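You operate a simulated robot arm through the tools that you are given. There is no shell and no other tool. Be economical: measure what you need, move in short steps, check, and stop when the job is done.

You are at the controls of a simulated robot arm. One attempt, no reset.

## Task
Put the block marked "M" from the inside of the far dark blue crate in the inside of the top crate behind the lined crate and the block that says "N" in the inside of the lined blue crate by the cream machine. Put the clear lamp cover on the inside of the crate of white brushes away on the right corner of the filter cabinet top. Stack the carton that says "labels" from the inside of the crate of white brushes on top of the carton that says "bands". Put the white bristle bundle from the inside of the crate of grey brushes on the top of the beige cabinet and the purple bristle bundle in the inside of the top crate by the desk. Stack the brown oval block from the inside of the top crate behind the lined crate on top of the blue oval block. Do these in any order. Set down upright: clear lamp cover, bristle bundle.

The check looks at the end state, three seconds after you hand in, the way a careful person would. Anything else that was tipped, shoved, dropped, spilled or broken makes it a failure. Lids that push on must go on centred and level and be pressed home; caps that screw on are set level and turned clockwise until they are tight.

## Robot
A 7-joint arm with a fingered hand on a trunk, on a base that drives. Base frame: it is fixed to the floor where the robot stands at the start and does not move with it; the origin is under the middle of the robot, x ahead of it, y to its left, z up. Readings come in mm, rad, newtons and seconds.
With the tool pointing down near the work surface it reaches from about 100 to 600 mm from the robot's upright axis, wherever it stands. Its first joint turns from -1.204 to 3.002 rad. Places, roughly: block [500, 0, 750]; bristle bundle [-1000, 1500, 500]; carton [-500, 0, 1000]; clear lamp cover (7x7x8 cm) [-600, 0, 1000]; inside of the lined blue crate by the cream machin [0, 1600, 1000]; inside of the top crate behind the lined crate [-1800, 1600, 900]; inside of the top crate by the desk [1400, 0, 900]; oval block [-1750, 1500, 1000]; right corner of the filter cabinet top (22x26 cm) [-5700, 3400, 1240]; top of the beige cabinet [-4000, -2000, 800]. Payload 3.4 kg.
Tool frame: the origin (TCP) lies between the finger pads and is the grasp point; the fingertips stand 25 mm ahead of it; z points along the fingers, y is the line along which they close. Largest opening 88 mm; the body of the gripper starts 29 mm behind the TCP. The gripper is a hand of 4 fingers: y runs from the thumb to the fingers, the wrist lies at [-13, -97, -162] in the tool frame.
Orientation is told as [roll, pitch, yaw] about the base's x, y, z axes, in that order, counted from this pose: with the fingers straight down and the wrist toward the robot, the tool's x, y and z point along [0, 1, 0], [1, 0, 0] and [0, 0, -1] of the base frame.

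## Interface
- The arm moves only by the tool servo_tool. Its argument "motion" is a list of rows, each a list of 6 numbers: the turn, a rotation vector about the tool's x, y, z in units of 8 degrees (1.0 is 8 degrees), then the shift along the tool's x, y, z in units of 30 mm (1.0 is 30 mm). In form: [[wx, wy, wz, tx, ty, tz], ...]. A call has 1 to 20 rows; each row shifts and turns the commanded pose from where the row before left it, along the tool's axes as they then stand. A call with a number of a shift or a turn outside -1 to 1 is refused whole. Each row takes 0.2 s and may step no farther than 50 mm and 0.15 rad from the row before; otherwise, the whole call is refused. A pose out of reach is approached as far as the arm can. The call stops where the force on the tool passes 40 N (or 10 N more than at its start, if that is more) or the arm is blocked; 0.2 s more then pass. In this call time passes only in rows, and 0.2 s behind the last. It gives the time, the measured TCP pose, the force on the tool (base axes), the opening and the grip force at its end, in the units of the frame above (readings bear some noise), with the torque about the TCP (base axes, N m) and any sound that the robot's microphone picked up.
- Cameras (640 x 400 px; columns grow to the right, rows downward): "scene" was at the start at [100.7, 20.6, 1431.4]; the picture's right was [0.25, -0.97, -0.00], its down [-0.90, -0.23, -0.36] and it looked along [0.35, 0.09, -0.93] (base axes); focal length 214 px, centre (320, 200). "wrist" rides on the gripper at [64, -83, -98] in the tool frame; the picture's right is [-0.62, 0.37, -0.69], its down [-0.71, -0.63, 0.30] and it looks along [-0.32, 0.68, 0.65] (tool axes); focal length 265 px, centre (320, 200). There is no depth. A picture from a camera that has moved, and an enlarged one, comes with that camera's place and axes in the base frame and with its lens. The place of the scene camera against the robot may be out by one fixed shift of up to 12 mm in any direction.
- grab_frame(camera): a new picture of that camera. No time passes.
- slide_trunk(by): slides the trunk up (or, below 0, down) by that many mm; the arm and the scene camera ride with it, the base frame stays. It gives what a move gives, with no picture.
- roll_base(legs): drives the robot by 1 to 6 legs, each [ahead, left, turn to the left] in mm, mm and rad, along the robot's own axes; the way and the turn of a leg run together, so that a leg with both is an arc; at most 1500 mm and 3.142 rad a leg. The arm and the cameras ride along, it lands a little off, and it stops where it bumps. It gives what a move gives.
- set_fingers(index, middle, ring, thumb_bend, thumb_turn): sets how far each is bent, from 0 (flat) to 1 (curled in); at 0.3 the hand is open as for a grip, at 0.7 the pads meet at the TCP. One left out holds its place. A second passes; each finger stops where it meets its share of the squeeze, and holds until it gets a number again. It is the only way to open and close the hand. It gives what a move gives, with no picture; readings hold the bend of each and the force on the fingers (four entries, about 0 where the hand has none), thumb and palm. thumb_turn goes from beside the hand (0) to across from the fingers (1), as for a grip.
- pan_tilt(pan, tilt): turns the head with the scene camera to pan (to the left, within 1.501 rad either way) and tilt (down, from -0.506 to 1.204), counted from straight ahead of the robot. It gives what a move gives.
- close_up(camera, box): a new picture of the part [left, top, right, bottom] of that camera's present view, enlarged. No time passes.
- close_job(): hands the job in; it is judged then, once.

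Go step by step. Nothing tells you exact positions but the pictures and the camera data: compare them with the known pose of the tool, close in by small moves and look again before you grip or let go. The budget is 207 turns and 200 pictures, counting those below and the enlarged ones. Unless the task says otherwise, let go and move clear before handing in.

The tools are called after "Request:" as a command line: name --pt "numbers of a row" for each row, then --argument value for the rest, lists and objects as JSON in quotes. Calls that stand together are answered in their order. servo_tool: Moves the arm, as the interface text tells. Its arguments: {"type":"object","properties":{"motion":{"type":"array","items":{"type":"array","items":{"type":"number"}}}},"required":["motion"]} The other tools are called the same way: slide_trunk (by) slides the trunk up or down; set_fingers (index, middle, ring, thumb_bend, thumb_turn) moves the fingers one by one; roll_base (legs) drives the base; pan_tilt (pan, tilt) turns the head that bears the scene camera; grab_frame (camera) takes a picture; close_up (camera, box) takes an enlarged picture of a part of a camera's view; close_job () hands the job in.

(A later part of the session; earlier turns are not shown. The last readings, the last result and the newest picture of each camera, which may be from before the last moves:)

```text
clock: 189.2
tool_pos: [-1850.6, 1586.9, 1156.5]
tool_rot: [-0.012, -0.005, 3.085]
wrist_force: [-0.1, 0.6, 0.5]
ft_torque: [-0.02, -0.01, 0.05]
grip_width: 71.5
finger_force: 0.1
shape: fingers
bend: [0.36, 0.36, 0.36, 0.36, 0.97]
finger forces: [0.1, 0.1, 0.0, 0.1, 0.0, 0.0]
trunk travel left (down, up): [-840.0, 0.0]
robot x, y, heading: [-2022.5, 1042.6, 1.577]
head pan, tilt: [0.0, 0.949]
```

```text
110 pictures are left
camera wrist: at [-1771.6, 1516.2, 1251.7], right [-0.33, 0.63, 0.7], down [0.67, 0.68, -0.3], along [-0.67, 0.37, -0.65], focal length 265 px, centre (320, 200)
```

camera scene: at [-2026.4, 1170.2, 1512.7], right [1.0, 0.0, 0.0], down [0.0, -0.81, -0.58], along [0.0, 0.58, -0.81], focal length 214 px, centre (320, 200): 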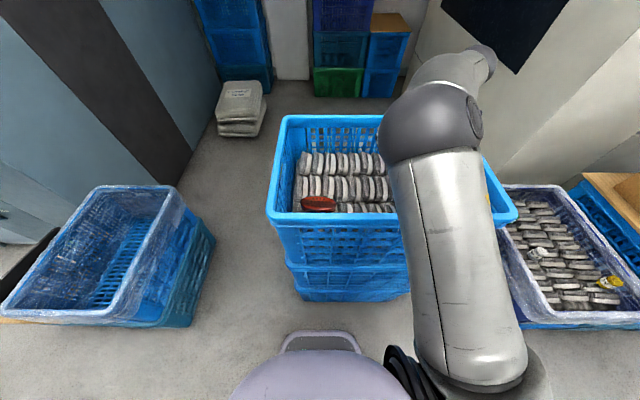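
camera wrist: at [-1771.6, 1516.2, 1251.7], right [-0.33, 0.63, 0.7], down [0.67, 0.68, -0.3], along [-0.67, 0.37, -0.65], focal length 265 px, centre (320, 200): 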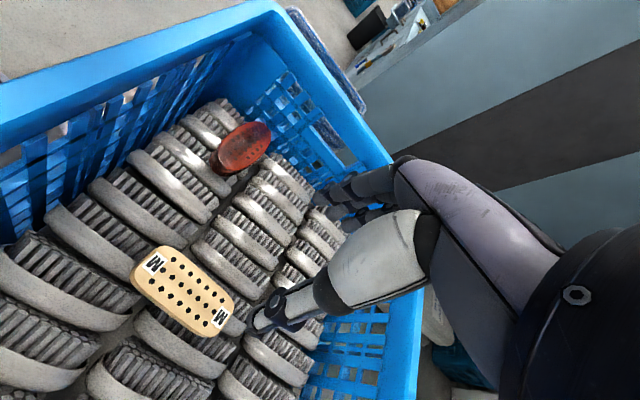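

M is down. Now I'll look for all the oval blocks; first a zoom of what the head camera sees.

Request:
close_up --camera "scene" --box '[250, 100, 530, 270]'

Request:
roll_base --legs '[[0, 190, 0]]'

Request:
grab_frame --camera "scene"

Request:
grab_frame --camera "wrist"

```text
2.29 times, centred on (390, 185) of scene
camera zoom: at [-2026.6, 1169.6, 1512.6], right [1.0, 0.0, 0.0], down [0.0, -0.81, -0.58], along [0.0, 0.58, -0.81], focal length 490 px, centre (160, 234)
```

zoom: 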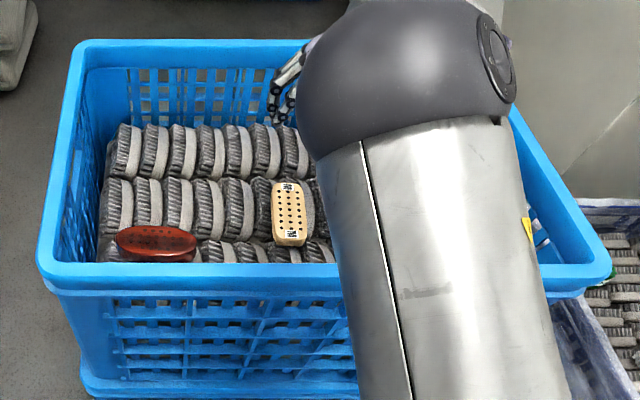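

```text
clock: 190.8
tool_pos: [-2045.0, 1587.4, 1154.4]
tool_rot: [-0.012, -0.006, 3.089]
wrist_force: [0.6, 0.2, 0.1]
ft_torque: [-0.01, 0.01, 0.0]
grip_width: 71.6
finger_force: 0.0
shape: fingers
bend: [0.36, 0.36, 0.36, 0.36, 0.97]
finger forces: [0.0, 0.0, 0.0, 0.1, 0.1, 0.1]
trunk travel left (down, up): [-840.0, 0.0]
robot x, y, heading: [-2216.8, 1039.4, 1.583]
head pan, tilt: [0.0, 0.949]
```

```text
108 pictures are left
camera scene: at [-2218.9, 1168.9, 1512.6], right [1.0, 0.01, 0.0], down [0.01, -0.81, -0.58], along [-0.01, 0.58, -0.81], focal length 214 px, centre (320, 200)
```

scene: 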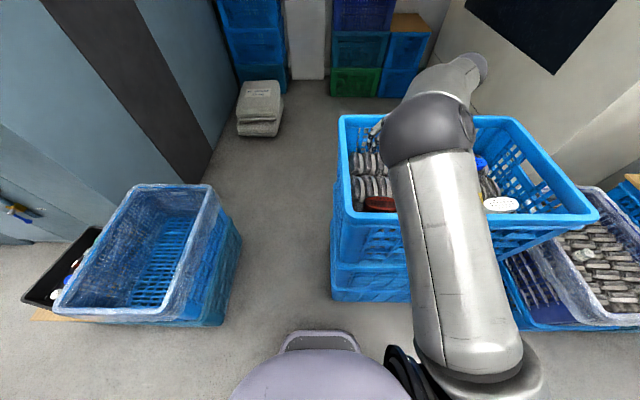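

```text
107 pictures are left
camera wrist: at [-1966.2, 1517.1, 1251.0], right [-0.33, 0.63, 0.7], down [0.67, 0.68, -0.3], along [-0.67, 0.37, -0.65], focal length 265 px, centre (320, 200)
```

wrist: 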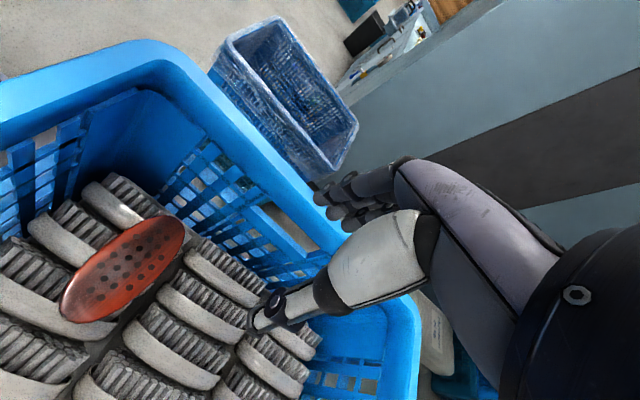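

There are three ovals: red-brown (front left), blue and white (right). The brown one lies lengthwise along x, so I must close across y; I'll test how far the hand can yaw back here.

Request:
servo_tool --pt "0 0 1 0 0 0" --pt "0 0 1 0 0 0" --pt "0 0 1 0 0 0" --pt "0 0 1 0 0 0" --pt "0 0 1 0 0 0"

Request:
servo_tool --pt "0 0 1 0 0 0" --pt "0 0 1 0 0 0" --pt "0 0 1 0 0 0"

Request:
grab_frame --camera "scene"

```text
clock: 192.0
tool_pos: [-2036.2, 1586.5, 1147.8]
tool_rot: [0.011, -0.009, 2.37]
wrist_force: [0.4, -0.3, 0.7]
ft_torque: [0.0, 0.01, 0.0]
grip_width: 71.9
finger_force: 0.1
shape: fingers
bend: [0.36, 0.36, 0.36, 0.36, 0.97]
finger forces: [0.0, 0.0, 0.0, 0.0, 0.0, 0.1]
trunk travel left (down, up): [-840.0, 0.0]
robot x, y, heading: [-2215.7, 1041.1, 1.584]
head pan, tilt: [0.0, 0.949]
```

```text
clock: 192.8
tool_pos: [-2031.6, 1567.6, 1076.6]
tool_rot: [0.084, 0.134, 1.958]
wrist_force: [-0.2, -0.1, -0.4]
ft_torque: [0.01, 0.0, -0.02]
grip_width: 71.8
finger_force: 0.0
shape: fingers
bend: [0.36, 0.36, 0.36, 0.36, 0.97]
finger forces: [0.1, 0.0, 0.1, 0.0, 0.1, 0.0]
trunk travel left (down, up): [-840.0, 0.0]
robot x, y, heading: [-2213.2, 1040.6, 1.58]
head pan, tilt: [0.0, 0.949]
stopped in row 3: the arm was blocked; the commanded pose is now the measured one
```

```text
106 pictures are left
camera scene: at [-2218.4, 1168.7, 1512.6], right [1.0, 0.01, 0.0], down [0.01, -0.81, -0.58], along [-0.01, 0.58, -0.81], focal length 214 px, centre (320, 200)
```

scene: 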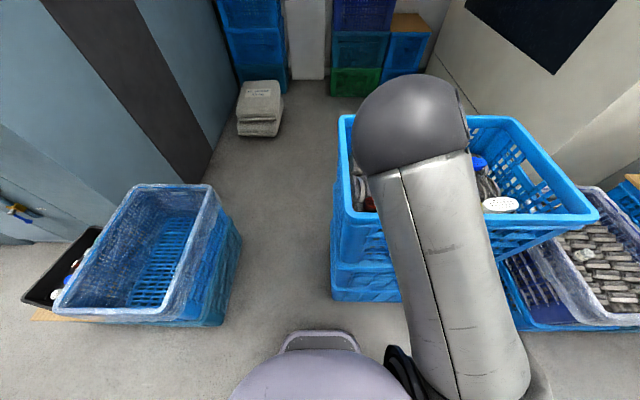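

Yaw back to about 45° relative works; less than that hits limits. I'll return to that and re-station the robot facing diagonally (~49°) so the closing line falls across the oval.

Request:
servo_tool --pt "0 -0.2 -0.8 0 0 -0.8" --pt "-0.2 -0.2 -0.8 0 0 -0.8" --pt "-0.3 -0.2 -0.6 0 0 -0.8" --pt "-0.3 0 0 0 0 -0.5"

Request:
roll_base --legs '[[-150, 250, 0], [0, 0, -0.72]]'

Request:
grab_frame --camera "scene"

Request:
grab_frame --camera "wrist"

```text
clock: 193.8
tool_pos: [-2032.6, 1579.2, 1163.6]
tool_rot: [0.025, 0.003, 2.267]
wrist_force: [0.0, -0.5, -0.4]
ft_torque: [-0.03, 0.01, -0.03]
grip_width: 72.0
finger_force: 0.1
shape: fingers
bend: [0.36, 0.36, 0.36, 0.36, 0.97]
finger forces: [0.0, 0.0, 0.0, 0.1, 0.1, 0.0]
trunk travel left (down, up): [-840.0, 0.0]
robot x, y, heading: [-2215.0, 1039.9, 1.578]
head pan, tilt: [0.0, 0.949]
```

```text
clock: 197.8
tool_pos: [-1966.8, 1175.8, 1163.1]
tool_rot: [0.027, 0.004, 1.551]
wrist_force: [0.6, 0.6, 0.3]
ft_torque: [-0.01, -0.03, 0.01]
grip_width: 71.8
finger_force: 0.0
shape: fingers
bend: [0.36, 0.36, 0.36, 0.36, 0.97]
finger forces: [0.0, 0.0, 0.1, 0.1, 0.1, 0.1]
trunk travel left (down, up): [-840.0, 0.0]
robot x, y, heading: [-2459.4, 886.4, 0.862]
head pan, tilt: [0.0, 0.949]
```

```text
105 pictures are left
camera scene: at [-2382.2, 987.8, 1512.6], right [0.76, -0.65, 0.0], down [-0.53, -0.62, -0.58], along [0.38, 0.44, -0.81], focal length 214 px, centre (320, 200)
```

scene: 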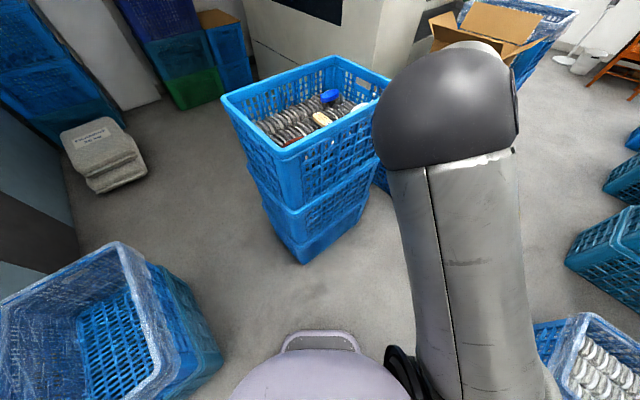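

```text
104 pictures are left
camera wrist: at [-2031.4, 1094.7, 1261.9], right [0.65, 0.36, 0.68], down [0.69, -0.65, -0.32], along [0.32, 0.67, -0.66], focal length 265 px, centre (320, 200)
```

wrist: 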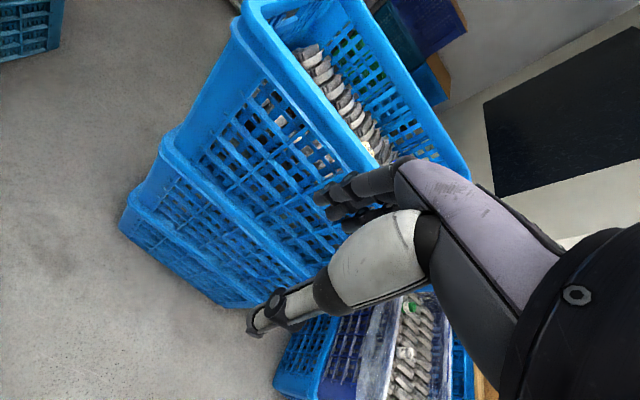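

Request:
roll_base --legs '[[0, 281, 0], [225, 0, 0]]'

Request:
grab_frame --camera "wrist"

Request:
grab_frame --camera "scene"

```text
clock: 201.1
tool_pos: [-2039.9, 1539.8, 1162.0]
tool_rot: [0.026, 0.004, 1.559]
wrist_force: [-0.4, -0.6, -0.7]
ft_torque: [-0.02, 0.02, 0.04]
grip_width: 71.8
finger_force: 0.2
shape: fingers
bend: [0.36, 0.36, 0.36, 0.36, 0.97]
finger forces: [0.0, 0.1, 0.0, 0.1, 0.0, 0.1]
trunk travel left (down, up): [-840.0, 0.0]
robot x, y, heading: [-2528.7, 1242.6, 0.872]
head pan, tilt: [0.0, 0.949]
```

```text
103 pictures are left
camera wrist: at [-2103.5, 1455.9, 1261.9], right [0.64, 0.36, 0.68], down [0.7, -0.64, -0.32], along [0.32, 0.68, -0.66], focal length 265 px, centre (320, 200)
```

wrist: 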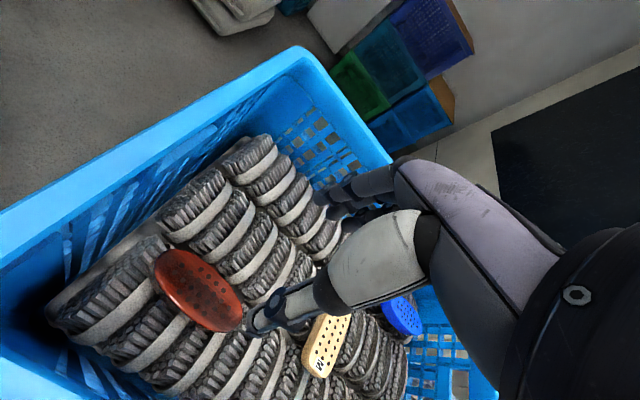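

```text
102 pictures are left
camera scene: at [-2453.1, 1345.7, 1512.6], right [0.77, -0.64, 0.0], down [-0.52, -0.62, -0.58], along [0.37, 0.45, -0.81], focal length 214 px, centre (320, 200)
```

scene: 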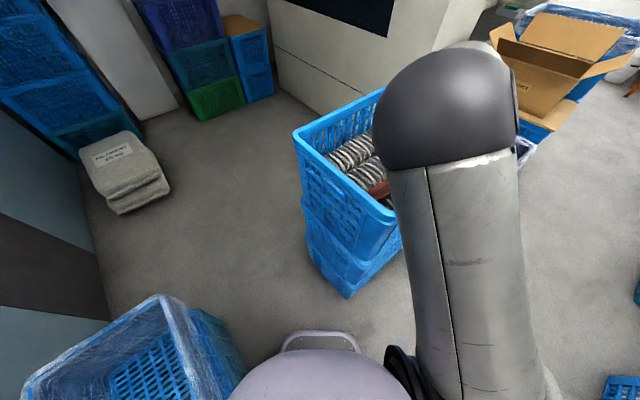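

The brown oval is centred near (-2028,1536) and blue near (-1692,1712), both along x; the hand's closing line is already right. I'll descend toward the brown one.

Request:
servo_tool --pt "0 -0.19 0 -0.4 -0.13 1" --pt "0 0 0 0 0 1" --pt "0 0 0 0 0 1" --pt "0 0 0 0 0 1"

Request:
grab_frame --camera "wrist"

Request:
close_up --camera "scene" --box '[280, 80, 440, 220]'

```text
clock: 202.1
tool_pos: [-2030.1, 1534.2, 1042.0]
tool_rot: [-0.001, 0.003, 1.559]
wrist_force: [-0.4, 0.5, 0.6]
ft_torque: [0.03, 0.0, -0.01]
grip_width: 71.6
finger_force: 0.0
shape: fingers
bend: [0.36, 0.36, 0.36, 0.36, 0.97]
finger forces: [0.1, 0.1, 0.0, 0.0, 0.1, 0.0]
trunk travel left (down, up): [-840.0, 0.0]
robot x, y, heading: [-2529.0, 1244.3, 0.874]
head pan, tilt: [0.0, 0.949]
```

```text
101 pictures are left
camera wrist: at [-2096.4, 1451.6, 1139.9], right [0.62, 0.36, 0.69], down [0.71, -0.64, -0.3], along [0.33, 0.68, -0.66], focal length 265 px, centre (320, 200)
```

wrist: 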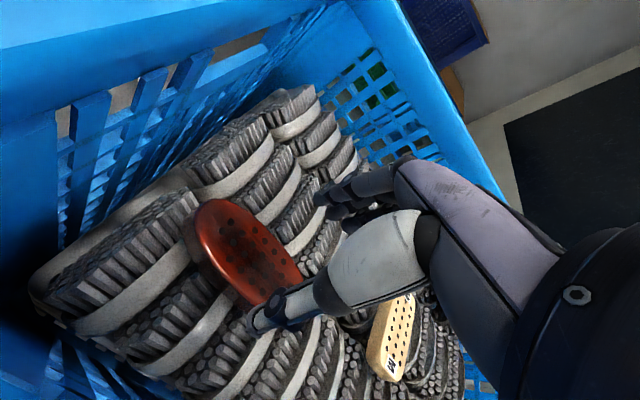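

```text
2.86 times, centred on (360, 150) of scene
camera zoom: at [-2452.2, 1345.8, 1512.6], right [0.77, -0.64, 0.0], down [-0.52, -0.62, -0.58], along [0.37, 0.45, -0.81], focal length 613 px, centre (206, 343)
```

zoom: 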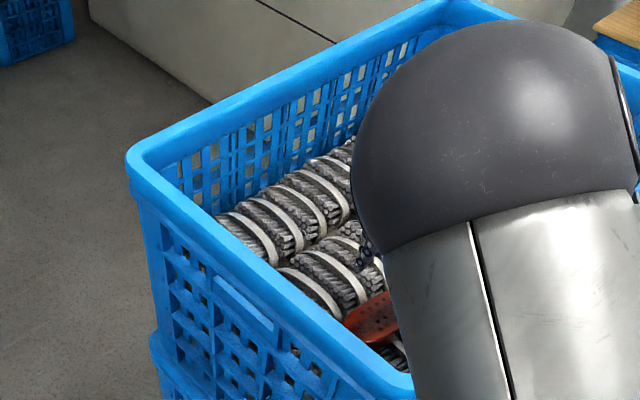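

Request:
servo_tool --pt "0 0 0 0.2 0 0.8" --pt "0 0 0 0 0 0.5" --pt "0 0 0 0 0 0.4"

Request:
close_up --camera "wrist" --box '[160, 150, 400, 350]'

```text
clock: 202.8
tool_pos: [-2036.8, 1534.7, 991.1]
tool_rot: [-0.001, 0.003, 1.559]
wrist_force: [-0.1, -0.1, -0.6]
ft_torque: [-0.01, 0.01, -0.01]
grip_width: 71.8
finger_force: 0.1
shape: fingers
bend: [0.36, 0.36, 0.36, 0.36, 0.97]
finger forces: [0.0, 0.0, 0.0, 0.0, 0.1, 0.1]
trunk travel left (down, up): [-840.0, 0.0]
robot x, y, heading: [-2530.0, 1246.1, 0.875]
head pan, tilt: [0.0, 0.949]
```

```text
2.00 times, centred on (280, 250) of wrist
camera zoom: at [-2102.9, 1452.1, 1089.4], right [0.62, 0.36, 0.69], down [0.71, -0.64, -0.3], along [0.33, 0.68, -0.66], focal length 531 px, centre (400, 100)
```

zoom: 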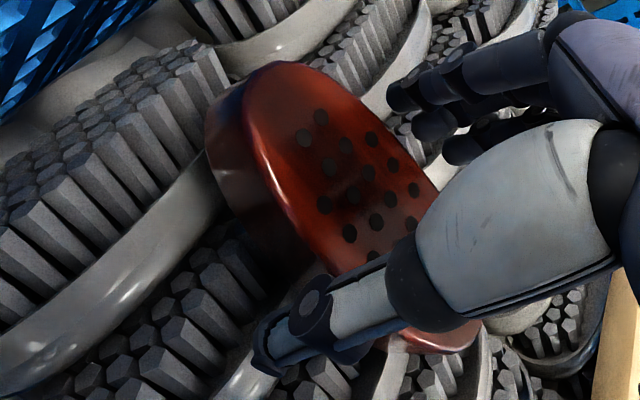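

Request:
servo_tool --pt "0 0 0 0 0 0.3" --pt "0 0 0 0 0 0.25"

Request:
set_fingers --index 0.65 --middle 0.65 --ring 0.65 --thumb_bend 0.58

Request:
close_up --camera "wrist" --box '[160, 150, 400, 350]'

```text
clock: 203.4
tool_pos: [-2036.6, 1534.2, 975.2]
tool_rot: [-0.002, 0.001, 1.56]
wrist_force: [0.4, -0.2, 1.7]
ft_torque: [0.06, -0.02, -0.06]
grip_width: 71.8
finger_force: 0.7
shape: fingers
bend: [0.36, 0.36, 0.36, 0.36, 0.97]
finger forces: [0.1, 1.8, 0.0, 0.0, 0.0, 0.0]
trunk travel left (down, up): [-840.0, 0.0]
robot x, y, heading: [-2527.1, 1243.3, 0.876]
head pan, tilt: [0.0, 0.949]
```

```text
clock: 204.4
tool_pos: [-2038.5, 1535.1, 977.4]
tool_rot: [-0.005, 0.001, 1.56]
wrist_force: [2.7, 6.9, 18.7]
ft_torque: [0.6, -0.21, -0.02]
grip_width: 43.7
finger_force: 23.1
shape: fingers
bend: [0.55, 0.56, 0.59, 0.48, 0.95]
finger forces: [6.8, 20.9, 4.2, 0.0, 13.8, 0.0]
trunk travel left (down, up): [-840.0, 0.0]
robot x, y, heading: [-2530.0, 1246.3, 0.877]
head pan, tilt: [0.0, 0.949]
```

```text
2.00 times, centred on (280, 250) of wrist
camera zoom: at [-2104.7, 1452.2, 1074.4], right [0.62, 0.36, 0.7], down [0.71, -0.64, -0.3], along [0.34, 0.68, -0.65], focal length 531 px, centre (400, 100)
```

zoom: 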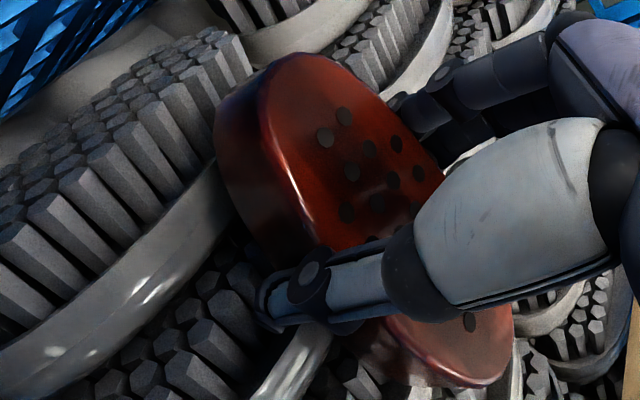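

Gripped about 44 mm wide; lift slightly, re-close, then raise out.

Request:
servo_tool --pt "0 0 0 0 0 -0.25" --pt "0 0 0 0 0 -0.25"

Request:
set_fingers --index 0.66 --middle 0.66 --ring 0.66 --thumb_bend 0.58

Request:
servo_tool --pt "0 0 0 0 0 -0.5" --pt "0 0 0 0 0 -1" --pt "0 0 0 0 0 -1" --pt "0 0 0 0 0 -1" --pt "0 0 0 0 0 -1" --pt "0 0 0 0 0 -1" --pt "0 0 0 0 0 -1"

Request:
grab_frame --camera "wrist"

```text
clock: 205.1
tool_pos: [-2035.4, 1532.4, 988.4]
tool_rot: [-0.001, 0.006, 1.559]
wrist_force: [-0.7, 0.3, -0.8]
ft_torque: [0.0, -0.01, -0.03]
grip_width: 43.4
finger_force: 14.4
shape: fingers
bend: [0.55, 0.58, 0.6, 0.47, 0.95]
finger forces: [5.8, 5.4, 3.5, 0.0, 14.7, 0.1]
trunk travel left (down, up): [-840.0, 0.0]
robot x, y, heading: [-2530.7, 1242.2, 0.875]
head pan, tilt: [0.0, 0.949]
```

```text
clock: 206.1
tool_pos: [-2035.0, 1533.2, 989.3]
tool_rot: [-0.002, 0.005, 1.559]
wrist_force: [-0.7, 0.4, -0.7]
ft_torque: [-0.03, 0.01, -0.01]
grip_width: 43.8
finger_force: 15.0
shape: fingers
bend: [0.56, 0.59, 0.6, 0.45, 0.95]
finger forces: [6.0, 5.4, 3.7, 0.1, 14.8, 0.0]
trunk travel left (down, up): [-840.0, 0.0]
robot x, y, heading: [-2531.0, 1241.8, 0.873]
head pan, tilt: [0.0, 0.949]
```

```text
clock: 207.7
tool_pos: [-2033.4, 1534.5, 1186.3]
tool_rot: [0.003, 0.002, 1.554]
wrist_force: [1.0, -0.1, -0.8]
ft_torque: [0.04, -0.02, -0.05]
grip_width: 43.8
finger_force: 14.9
shape: fingers
bend: [0.56, 0.59, 0.6, 0.45, 0.95]
finger forces: [5.9, 5.2, 3.5, 0.1, 14.9, 0.0]
trunk travel left (down, up): [-840.0, 0.0]
robot x, y, heading: [-2528.9, 1245.7, 0.874]
head pan, tilt: [0.0, 0.949]
```

```text
97 pictures are left
camera wrist: at [-2099.6, 1452.4, 1283.9], right [0.63, 0.36, 0.69], down [0.7, -0.64, -0.3], along [0.33, 0.68, -0.66], focal length 265 px, centre (320, 200)
```

wrist: 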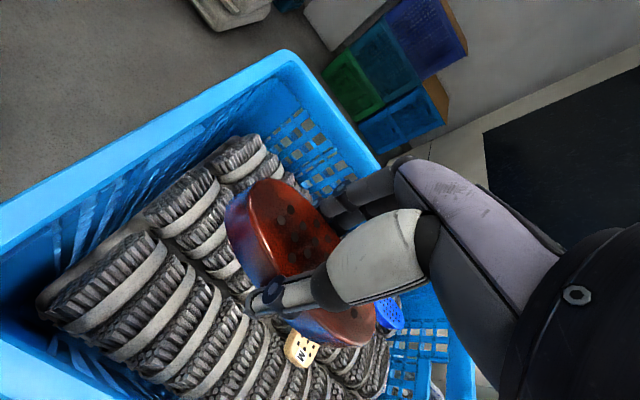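

Brown is held. I'll shift right and back, turn toward the crate's right half, and station for placing on the blue oval.

Request:
roll_base --legs '[[0, -300, 0], [0, 0, 0.476], [0, -255, 0], [160, 0, 0]]'

Request:
grab_frame --camera "wrist"

Request:
grab_frame --camera "scene"

```text
clock: 213.5
tool_pos: [-1723.1, 1650.5, 1185.8]
tool_rot: [-0.002, 0.003, 2.041]
wrist_force: [1.3, 0.5, -1.1]
ft_torque: [0.01, 0.05, 0.0]
grip_width: 43.4
finger_force: 14.6
shape: fingers
bend: [0.56, 0.59, 0.61, 0.45, 0.95]
finger forces: [6.0, 5.2, 3.5, 0.0, 14.7, 0.1]
trunk travel left (down, up): [-840.0, 0.0]
robot x, y, heading: [-2027.5, 1158.8, 1.358]
head pan, tilt: [0.0, 0.949]
```

```text
96 pictures are left
camera wrist: at [-1743.0, 1546.8, 1283.5], right [0.39, 0.61, 0.69], down [0.92, -0.24, -0.3], along [-0.02, 0.75, -0.66], focal length 265 px, centre (320, 200)
```

wrist: 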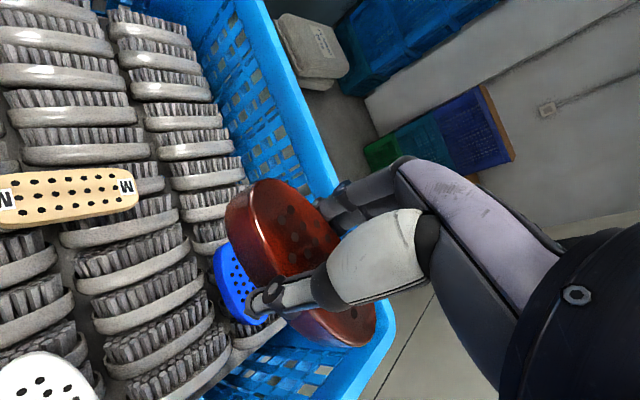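

```text
95 pictures are left
camera scene: at [-2002.8, 1289.3, 1512.6], right [0.98, -0.21, 0.0], down [-0.17, -0.8, -0.58], along [0.12, 0.57, -0.81], focal length 214 px, centre (320, 200)
```

scene: 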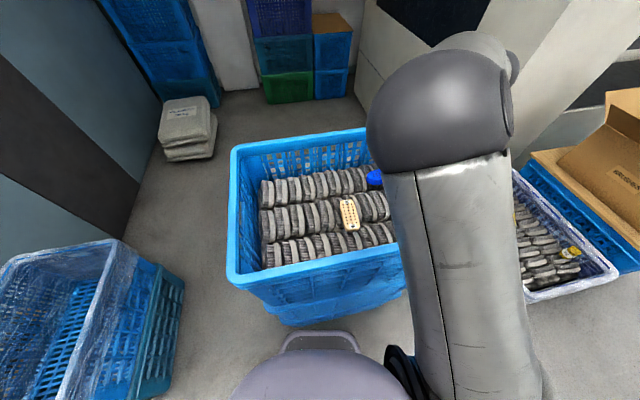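

Blue's left end is at about (-1746,1703), so its centre is near (-1690,1708). I'll lower partway, extend over it and turn to align.

Request:
servo_tool --pt "0 0 0 -0.46 0.31 0.8" --pt "0 0 0 -0.46 0.31 0.8" --pt "0 0 0 -0.46 0.31 0.8" --pt "0 0 0 -0.46 0.31 0.6" --pt "0 0 0.7 0 0 0" --pt "0 0 0.7 0 0 0" --pt "0 0 0.7 0 0 0" --pt "0 0 0.7 0 0 0"

Request:
grab_frame --camera "wrist"

Request:
close_up --camera "scene" --box '[300, 110, 460, 270]'

```text
clock: 215.3
tool_pos: [-1690.7, 1708.0, 1095.7]
tool_rot: [-0.001, 0.002, 1.648]
wrist_force: [0.3, 0.3, -0.5]
ft_torque: [0.0, 0.0, 0.0]
grip_width: 43.7
finger_force: 14.2
shape: fingers
bend: [0.56, 0.59, 0.61, 0.45, 0.95]
finger forces: [6.0, 5.2, 3.5, 0.0, 14.6, 0.0]
trunk travel left (down, up): [-840.0, 0.0]
robot x, y, heading: [-2023.5, 1160.8, 1.357]
head pan, tilt: [0.0, 0.949]
```

```text
94 pictures are left
camera wrist: at [-1749.9, 1620.4, 1193.2], right [0.59, 0.42, 0.69], down [0.76, -0.57, -0.3], along [0.27, 0.71, -0.66], focal length 265 px, centre (320, 200)
```

wrist: 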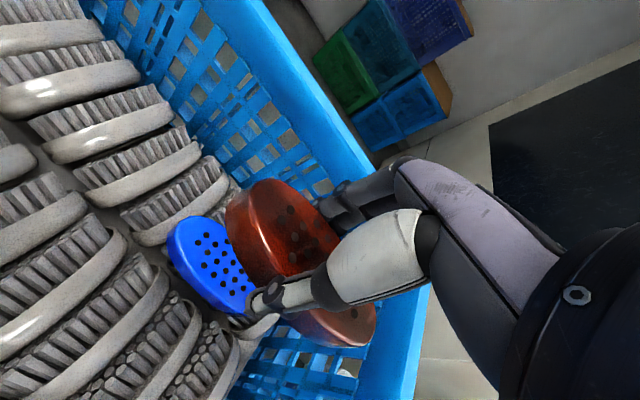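

```text
2.50 times, centred on (380, 190) of scene
camera zoom: at [-2003.4, 1288.4, 1512.6], right [0.98, -0.21, 0.0], down [-0.17, -0.79, -0.58], along [0.12, 0.57, -0.81], focal length 536 px, centre (170, 225)
```

zoom: 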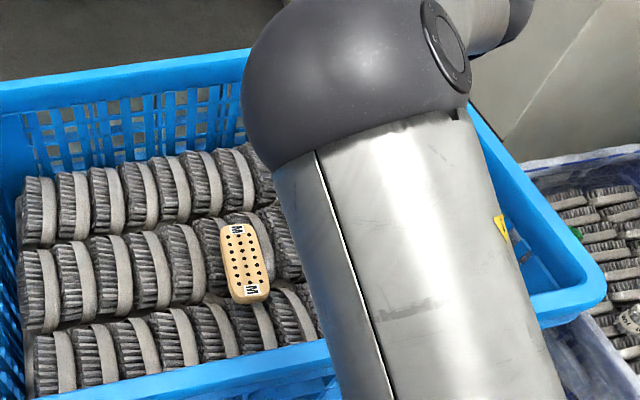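

Aligned nicely over the blue oval. Lowering to just above it.

Request:
servo_tool --pt "0 0 0 0 0.17 0.7" --pt "0 0 0 0 0 0.7" --pt "0 0 0 0 0 0.3"

Request:
close_up --camera "wrist" --box '[140, 150, 460, 400]'

```text
clock: 216.1
tool_pos: [-1691.8, 1714.9, 1045.3]
tool_rot: [0.001, 0.003, 1.65]
wrist_force: [0.3, 0.1, -1.0]
ft_torque: [0.01, 0.01, 0.0]
grip_width: 43.4
finger_force: 14.7
shape: fingers
bend: [0.56, 0.59, 0.61, 0.46, 0.95]
finger forces: [6.0, 5.1, 3.5, 0.0, 14.5, 0.1]
trunk travel left (down, up): [-840.0, 0.0]
robot x, y, heading: [-2023.6, 1163.6, 1.362]
head pan, tilt: [0.0, 0.949]
```

```text
1.60 times, centred on (300, 275) of wrist
camera zoom: at [-1750.0, 1625.8, 1142.7], right [0.59, 0.42, 0.69], down [0.76, -0.57, -0.3], along [0.27, 0.71, -0.66], focal length 425 px, centre (352, 80)
```

zoom: 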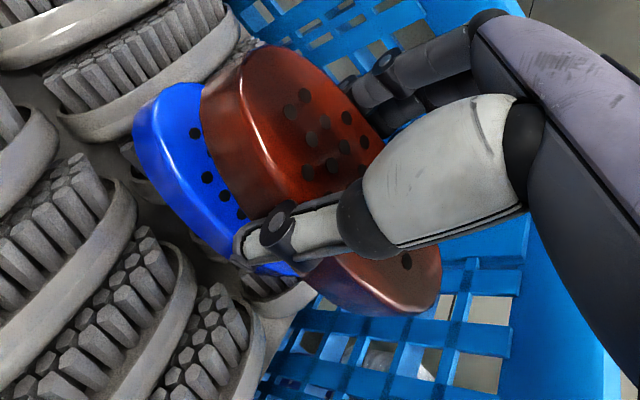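

Request:
servo_tool --pt "0 0 0 0 0 0.3" --pt "0 0 0 0 0 0.25" --pt "0 0 0 0 0 0.2" --pt "0 0 0 0 0 0.15"

Request:
close_up --camera "wrist" --box '[140, 150, 460, 400]'

```text
clock: 217.1
tool_pos: [-1690.0, 1713.7, 1018.6]
tool_rot: [-0.001, 0.004, 1.65]
wrist_force: [-0.9, 0.0, -1.7]
ft_torque: [-0.01, 0.02, -0.02]
grip_width: 43.3
finger_force: 14.4
shape: fingers
bend: [0.56, 0.59, 0.61, 0.46, 0.95]
finger forces: [5.9, 5.1, 3.5, 0.1, 14.6, 0.1]
trunk travel left (down, up): [-840.0, 0.0]
robot x, y, heading: [-2025.2, 1159.0, 1.356]
head pan, tilt: [0.0, 0.949]
```

```text
1.60 times, centred on (300, 275) of wrist
camera zoom: at [-1748.6, 1625.2, 1116.4], right [0.59, 0.42, 0.69], down [0.76, -0.57, -0.3], along [0.27, 0.71, -0.66], focal length 425 px, centre (352, 80)
```

zoom: 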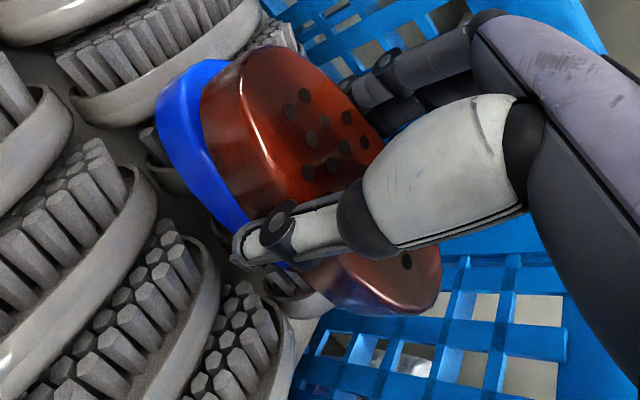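

Request:
servo_tool --pt "0 0 0 0.15 0.05 0.15" --pt "0 0 0 0 0 0.15" --pt "0 0 0 0 0 0.15" --pt "0 0 0 0 0 0.15"

Request:
close_up --camera "wrist" --box '[140, 150, 460, 400]'

```text
clock: 218.1
tool_pos: [-1694.1, 1714.4, 1003.2]
tool_rot: [-0.003, -0.003, 1.65]
wrist_force: [1.2, -0.3, 13.2]
ft_torque: [0.28, -0.06, -0.02]
grip_width: 43.8
finger_force: 19.1
shape: fingers
bend: [0.57, 0.59, 0.61, 0.45, 0.95]
finger forces: [5.7, 13.2, 3.5, 0.0, 15.9, 0.0]
trunk travel left (down, up): [-840.0, 0.0]
robot x, y, heading: [-2024.6, 1162.0, 1.361]
head pan, tilt: [0.0, 0.949]
```

```text
1.60 times, centred on (300, 275) of wrist
camera zoom: at [-1753.3, 1625.2, 1100.3], right [0.59, 0.41, 0.7], down [0.76, -0.57, -0.3], along [0.27, 0.71, -0.65], focal length 425 px, centre (352, 80)
```

zoom: 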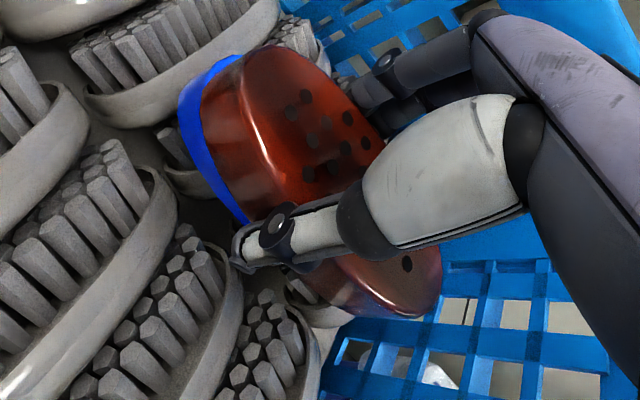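

Contact is made with blue. Releasing gently.

Request:
set_fingers --index 0.5 --middle 0.5 --ring 0.52 --thumb_bend 0.4

Request:
set_fingers --index 0.38 --middle 0.38 --ring 0.38 --thumb_bend 0.34

Request:
close_up --camera "wrist" --box '[140, 150, 460, 400]'

```text
clock: 219.1
tool_pos: [-1694.9, 1713.7, 1000.3]
tool_rot: [-0.001, -0.001, 1.649]
wrist_force: [3.0, -2.3, 11.0]
ft_torque: [0.14, -0.1, -0.08]
grip_width: 53.9
finger_force: 5.9
shape: fingers
bend: [0.5, 0.52, 0.52, 0.39, 0.97]
finger forces: [0.1, 10.4, 0.1, 0.0, 1.1, 0.0]
trunk travel left (down, up): [-840.0, 0.0]
robot x, y, heading: [-2025.5, 1161.1, 1.354]
head pan, tilt: [0.0, 0.949]
```

```text
clock: 220.1
tool_pos: [-1696.2, 1714.3, 999.4]
tool_rot: [0.001, 0.001, 1.648]
wrist_force: [0.4, -0.6, 0.2]
ft_torque: [0.0, -0.04, -0.03]
grip_width: 71.8
finger_force: 0.0
shape: fingers
bend: [0.38, 0.38, 0.38, 0.34, 0.97]
finger forces: [0.0, 0.0, 0.1, 0.0, 0.0, 0.1]
trunk travel left (down, up): [-840.0, 0.0]
robot x, y, heading: [-2024.7, 1162.6, 1.358]
head pan, tilt: [0.0, 0.949]
```

```text
1.60 times, centred on (300, 275) of wrist
camera zoom: at [-1753.2, 1626.1, 1097.8], right [0.59, 0.42, 0.69], down [0.76, -0.57, -0.3], along [0.27, 0.71, -0.66], focal length 425 px, centre (352, 80)
```

zoom: 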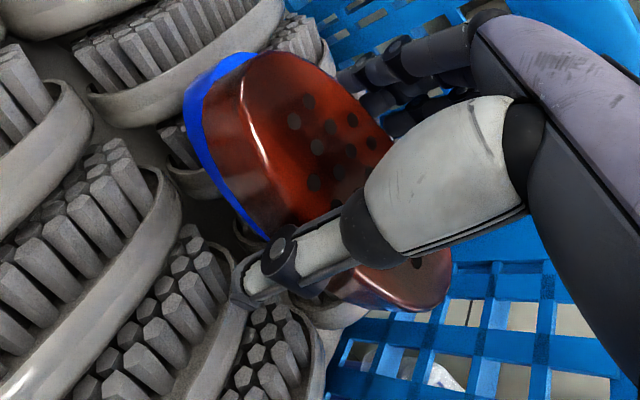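

Brown sits on blue. I'll rise straight up and inspect the stack.

Request:
servo_tool --pt "0 0 0 0 0 -0.3" --pt "0 0 0 0 0 -0.6" --pt "0 0 0 0 0 -1" --pt "0 0 0 0 0 -1" --pt "0 0 0 0 0 -1" --pt "0 0 0 0 0 -1" --pt "0 0 0 0 0 -1"

Request:
grab_frame --camera "wrist"

```text
clock: 221.7
tool_pos: [-1697.2, 1714.5, 1177.6]
tool_rot: [0.002, 0.001, 1.65]
wrist_force: [-0.3, -0.4, 0.0]
ft_torque: [-0.01, 0.0, 0.0]
grip_width: 71.8
finger_force: 0.0
shape: fingers
bend: [0.38, 0.38, 0.38, 0.34, 0.97]
finger forces: [0.0, 0.0, 0.0, 0.0, 0.1, 0.0]
trunk travel left (down, up): [-840.0, 0.0]
robot x, y, heading: [-2028.0, 1160.7, 1.362]
head pan, tilt: [0.0, 0.949]
```

```text
88 pictures are left
camera wrist: at [-1754.9, 1626.1, 1275.5], right [0.59, 0.42, 0.69], down [0.76, -0.57, -0.3], along [0.27, 0.71, -0.66], focal length 265 px, centre (320, 200)
```

wrist: 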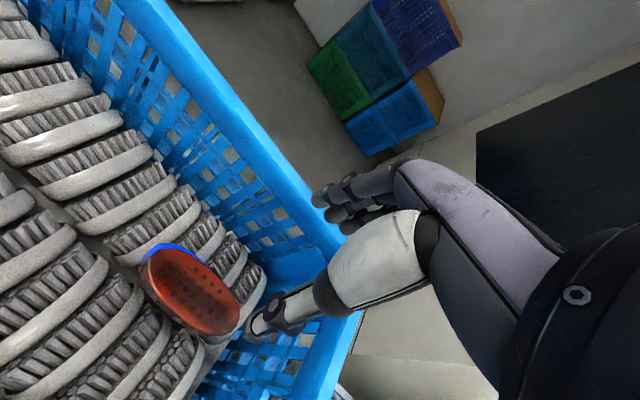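

The brown oval is neatly on the blue one. Next is the white bundle in the grey crate; I'll back off and strafe right with this same arm pose.

Request:
roll_base --legs '[[-250, 0, 0], [0, -665, 0], [165, 0, 0]]'

Request:
slide_trunk --by -310

Request:
grab_frame --camera "wrist"

Request:
grab_frame --camera "scene"

```text
clock: 227.8
tool_pos: [-1074.0, 1510.0, 1177.5]
tool_rot: [0.001, 0.002, 1.663]
wrist_force: [0.1, 0.2, -0.4]
ft_torque: [0.02, -0.01, 0.0]
grip_width: 72.0
finger_force: 0.1
shape: fingers
bend: [0.38, 0.38, 0.38, 0.34, 0.97]
finger forces: [0.0, 0.1, 0.1, 0.0, 0.0, 0.0]
trunk travel left (down, up): [-840.0, 0.0]
robot x, y, heading: [-1396.5, 954.5, 1.373]
head pan, tilt: [0.0, 0.949]
```

```text
clock: 230.9
tool_pos: [-1073.9, 1510.9, 866.6]
tool_rot: [0.0, 0.002, 1.662]
wrist_force: [-0.1, 0.2, -0.7]
ft_torque: [0.02, 0.0, -0.02]
grip_width: 71.9
finger_force: 0.1
shape: fingers
bend: [0.38, 0.38, 0.38, 0.34, 0.97]
finger forces: [0.0, 0.1, 0.0, 0.0, 0.0, 0.1]
trunk travel left (down, up): [-530.0, 310.0]
robot x, y, heading: [-1394.2, 954.0, 1.372]
head pan, tilt: [0.0, 0.949]
```

```text
87 pictures are left
camera wrist: at [-1130.4, 1421.5, 965.2], right [0.58, 0.43, 0.69], down [0.77, -0.56, -0.3], along [0.26, 0.71, -0.66], focal length 265 px, centre (320, 200)
```

wrist: 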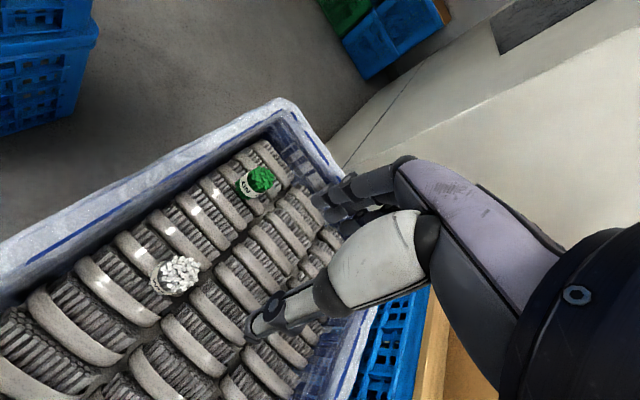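

```text
86 pictures are left
camera scene: at [-1373.7, 1080.0, 1202.7], right [0.98, -0.2, 0.0], down [-0.16, -0.8, -0.58], along [0.11, 0.57, -0.81], focal length 214 px, centre (320, 200)
```

scene: 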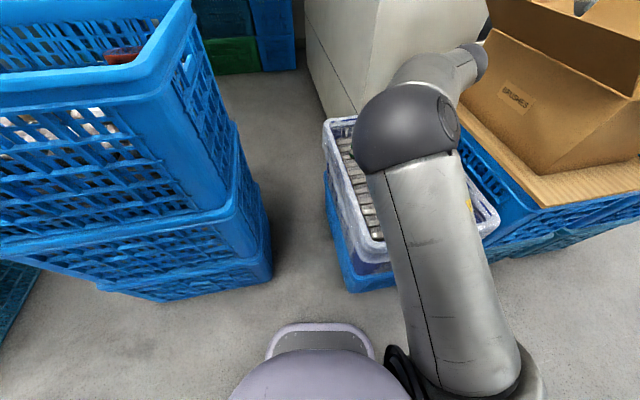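

White's top is about (-1079,1514), nearly below the hand. I'll descend partway and refine.

Request:
servo_tool --pt "0 0 0 0.1 0 1" --pt "0 0 0 0 0 1" --pt "0 0 0 0 0 1" --pt "0 0 0 0 0 1" --pt "0 0 0 0 0 0.9"

Request:
grab_frame --camera "wrist"

```text
clock: 232.1
tool_pos: [-1076.6, 1509.0, 721.2]
tool_rot: [0.001, 0.0, 1.663]
wrist_force: [-0.3, 0.1, 0.7]
ft_torque: [0.0, 0.01, -0.02]
grip_width: 71.9
finger_force: 0.1
shape: fingers
bend: [0.38, 0.38, 0.38, 0.34, 0.97]
finger forces: [0.1, 0.1, 0.1, 0.1, 0.1, 0.0]
trunk travel left (down, up): [-530.0, 310.0]
robot x, y, heading: [-1396.9, 952.5, 1.378]
head pan, tilt: [0.0, 0.949]
```

```text
85 pictures are left
camera wrist: at [-1134.1, 1421.1, 818.3], right [0.58, 0.43, 0.69], down [0.77, -0.56, -0.3], along [0.26, 0.71, -0.66], focal length 265 px, centre (320, 200)
```

wrist: 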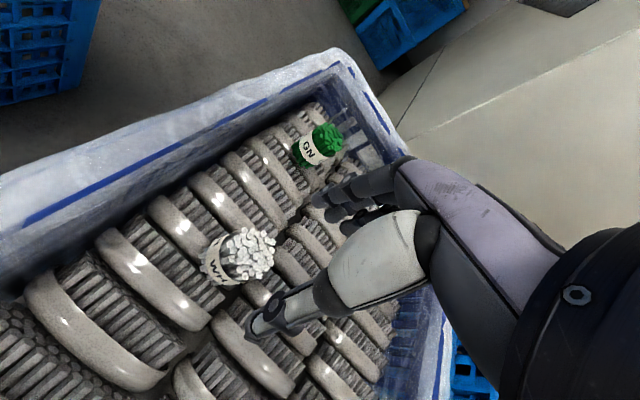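

Request:
servo_tool --pt "0 0 0 0.19 0.15 0.7" --pt "0 0 0 0 0 0.6"

Request:
close_up --camera "wrist" --box '[160, 150, 440, 350]'

```text
clock: 232.7
tool_pos: [-1081.9, 1513.8, 681.6]
tool_rot: [0.001, 0.0, 1.665]
wrist_force: [-0.8, 0.7, -0.2]
ft_torque: [-0.02, -0.01, 0.0]
grip_width: 72.3
finger_force: 0.1
shape: fingers
bend: [0.38, 0.38, 0.38, 0.34, 0.97]
finger forces: [0.1, 0.0, 0.0, 0.2, 0.0, 0.0]
trunk travel left (down, up): [-530.0, 310.0]
robot x, y, heading: [-1394.2, 952.4, 1.377]
head pan, tilt: [0.0, 0.949]
```

```text
2.00 times, centred on (300, 250) of wrist
camera zoom: at [-1139.4, 1423.8, 779.7], right [0.58, 0.43, 0.69], down [0.77, -0.56, -0.3], along [0.26, 0.71, -0.66], focal length 531 px, centre (360, 100)
```

zoom: 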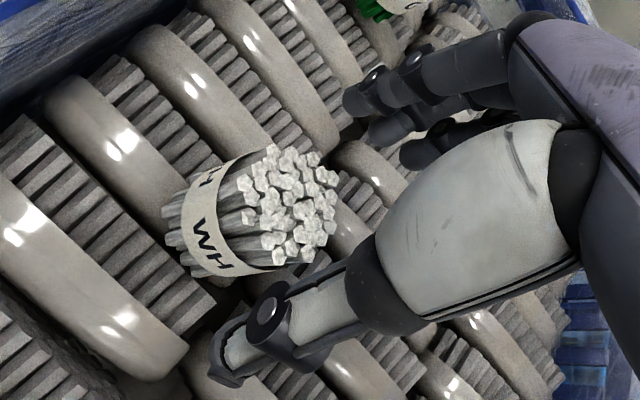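

Request:
servo_tool --pt "0 0 0 0 0 0.5" --pt "0 0 0 0 0 0.5" --pt "0 0 0 0 0 0.45"

Request:
set_fingers --index 0.52 --middle 0.52 --ring 0.52 --thumb_bend 0.52

Request:
close_up --camera "wrist" --box '[160, 150, 440, 350]'

```text
clock: 233.5
tool_pos: [-1081.2, 1514.2, 637.6]
tool_rot: [0.001, 0.002, 1.663]
wrist_force: [-1.2, 0.1, -0.3]
ft_torque: [0.02, -0.01, -0.01]
grip_width: 72.1
finger_force: 0.1
shape: fingers
bend: [0.38, 0.38, 0.38, 0.34, 0.97]
finger forces: [0.0, 0.0, 0.0, 0.0, 0.1, 0.0]
trunk travel left (down, up): [-530.0, 310.0]
robot x, y, heading: [-1392.1, 950.8, 1.368]
head pan, tilt: [0.0, 0.949]
```

```text
clock: 234.5
tool_pos: [-1081.5, 1514.0, 637.3]
tool_rot: [0.001, 0.001, 1.663]
wrist_force: [-0.4, -0.8, -0.1]
ft_torque: [-0.05, 0.0, -0.01]
grip_width: 37.7
finger_force: 0.1
shape: fingers
bend: [0.52, 0.52, 0.52, 0.52, 0.97]
finger forces: [0.0, 0.0, 0.0, 0.0, 0.0, 0.0]
trunk travel left (down, up): [-530.0, 310.0]
robot x, y, heading: [-1393.4, 952.1, 1.372]
head pan, tilt: [0.0, 0.949]
```

```text
2.00 times, centred on (300, 250) of wrist
camera zoom: at [-1138.0, 1424.4, 735.5], right [0.58, 0.43, 0.69], down [0.77, -0.56, -0.3], along [0.26, 0.71, -0.66], focal length 531 px, centre (360, 100)
```

zoom: 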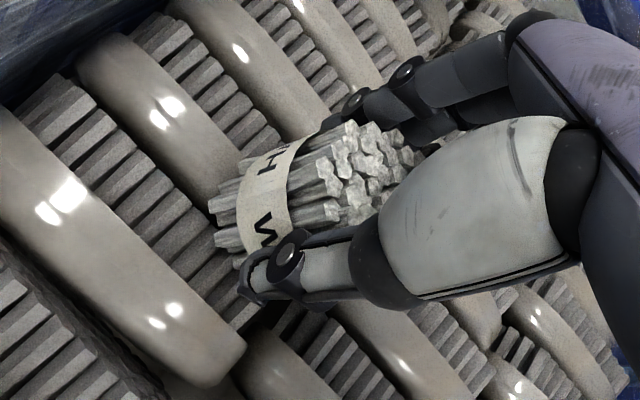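

Well centred. Closing to grip and lifting.

Request:
set_fingers --index 0.66 --middle 0.66 --ring 0.66 --thumb_bend 0.62

Request:
servo_tool --pt "0 0 0 0 0 -0.4" --pt "0 0 0 0 0 -0.6" --pt "0 0 0 0 0 -1" --pt "0 0 0 0 0 -1" --pt "0 0 0 0 0 -1" --pt "0 0 0 0 0 -1" --pt "0 0 0 0 0 -1"

Request:
grab_frame --camera "wrist"

```text
clock: 235.5
tool_pos: [-1080.3, 1514.3, 637.2]
tool_rot: [-0.001, 0.002, 1.662]
wrist_force: [0.9, 1.0, 0.1]
ft_torque: [0.02, 0.0, -0.01]
grip_width: 31.0
finger_force: 8.8
shape: fingers
bend: [0.58, 0.6, 0.66, 0.54, 0.96]
finger forces: [4.5, 4.8, 0.1, 0.1, 8.9, 0.1]
trunk travel left (down, up): [-530.0, 310.0]
robot x, y, heading: [-1395.5, 949.1, 1.372]
head pan, tilt: [0.0, 0.949]
```

```text
clock: 237.1
tool_pos: [-1081.0, 1513.3, 816.8]
tool_rot: [0.0, 0.002, 1.664]
wrist_force: [-0.3, 0.4, -0.7]
ft_torque: [0.02, -0.01, 0.02]
grip_width: 30.7
finger_force: 8.6
shape: fingers
bend: [0.58, 0.6, 0.66, 0.54, 0.96]
finger forces: [4.2, 4.5, 0.0, 0.2, 8.7, 0.0]
trunk travel left (down, up): [-530.0, 310.0]
robot x, y, heading: [-1392.2, 950.8, 1.374]
head pan, tilt: [0.0, 0.949]
```

```text
82 pictures are left
camera wrist: at [-1138.2, 1423.9, 914.2], right [0.58, 0.43, 0.69], down [0.77, -0.56, -0.3], along [0.26, 0.71, -0.66], focal length 265 px, centre (320, 200)
```

wrist: 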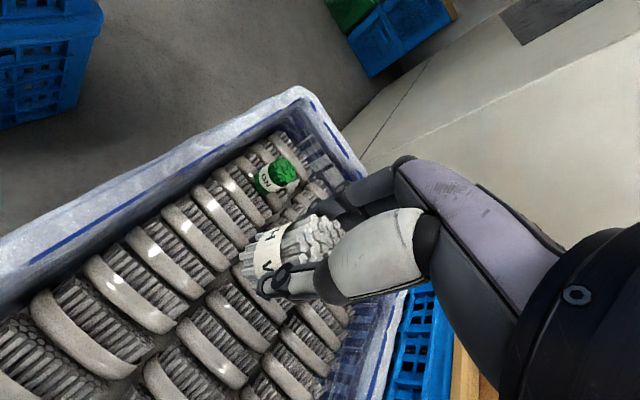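

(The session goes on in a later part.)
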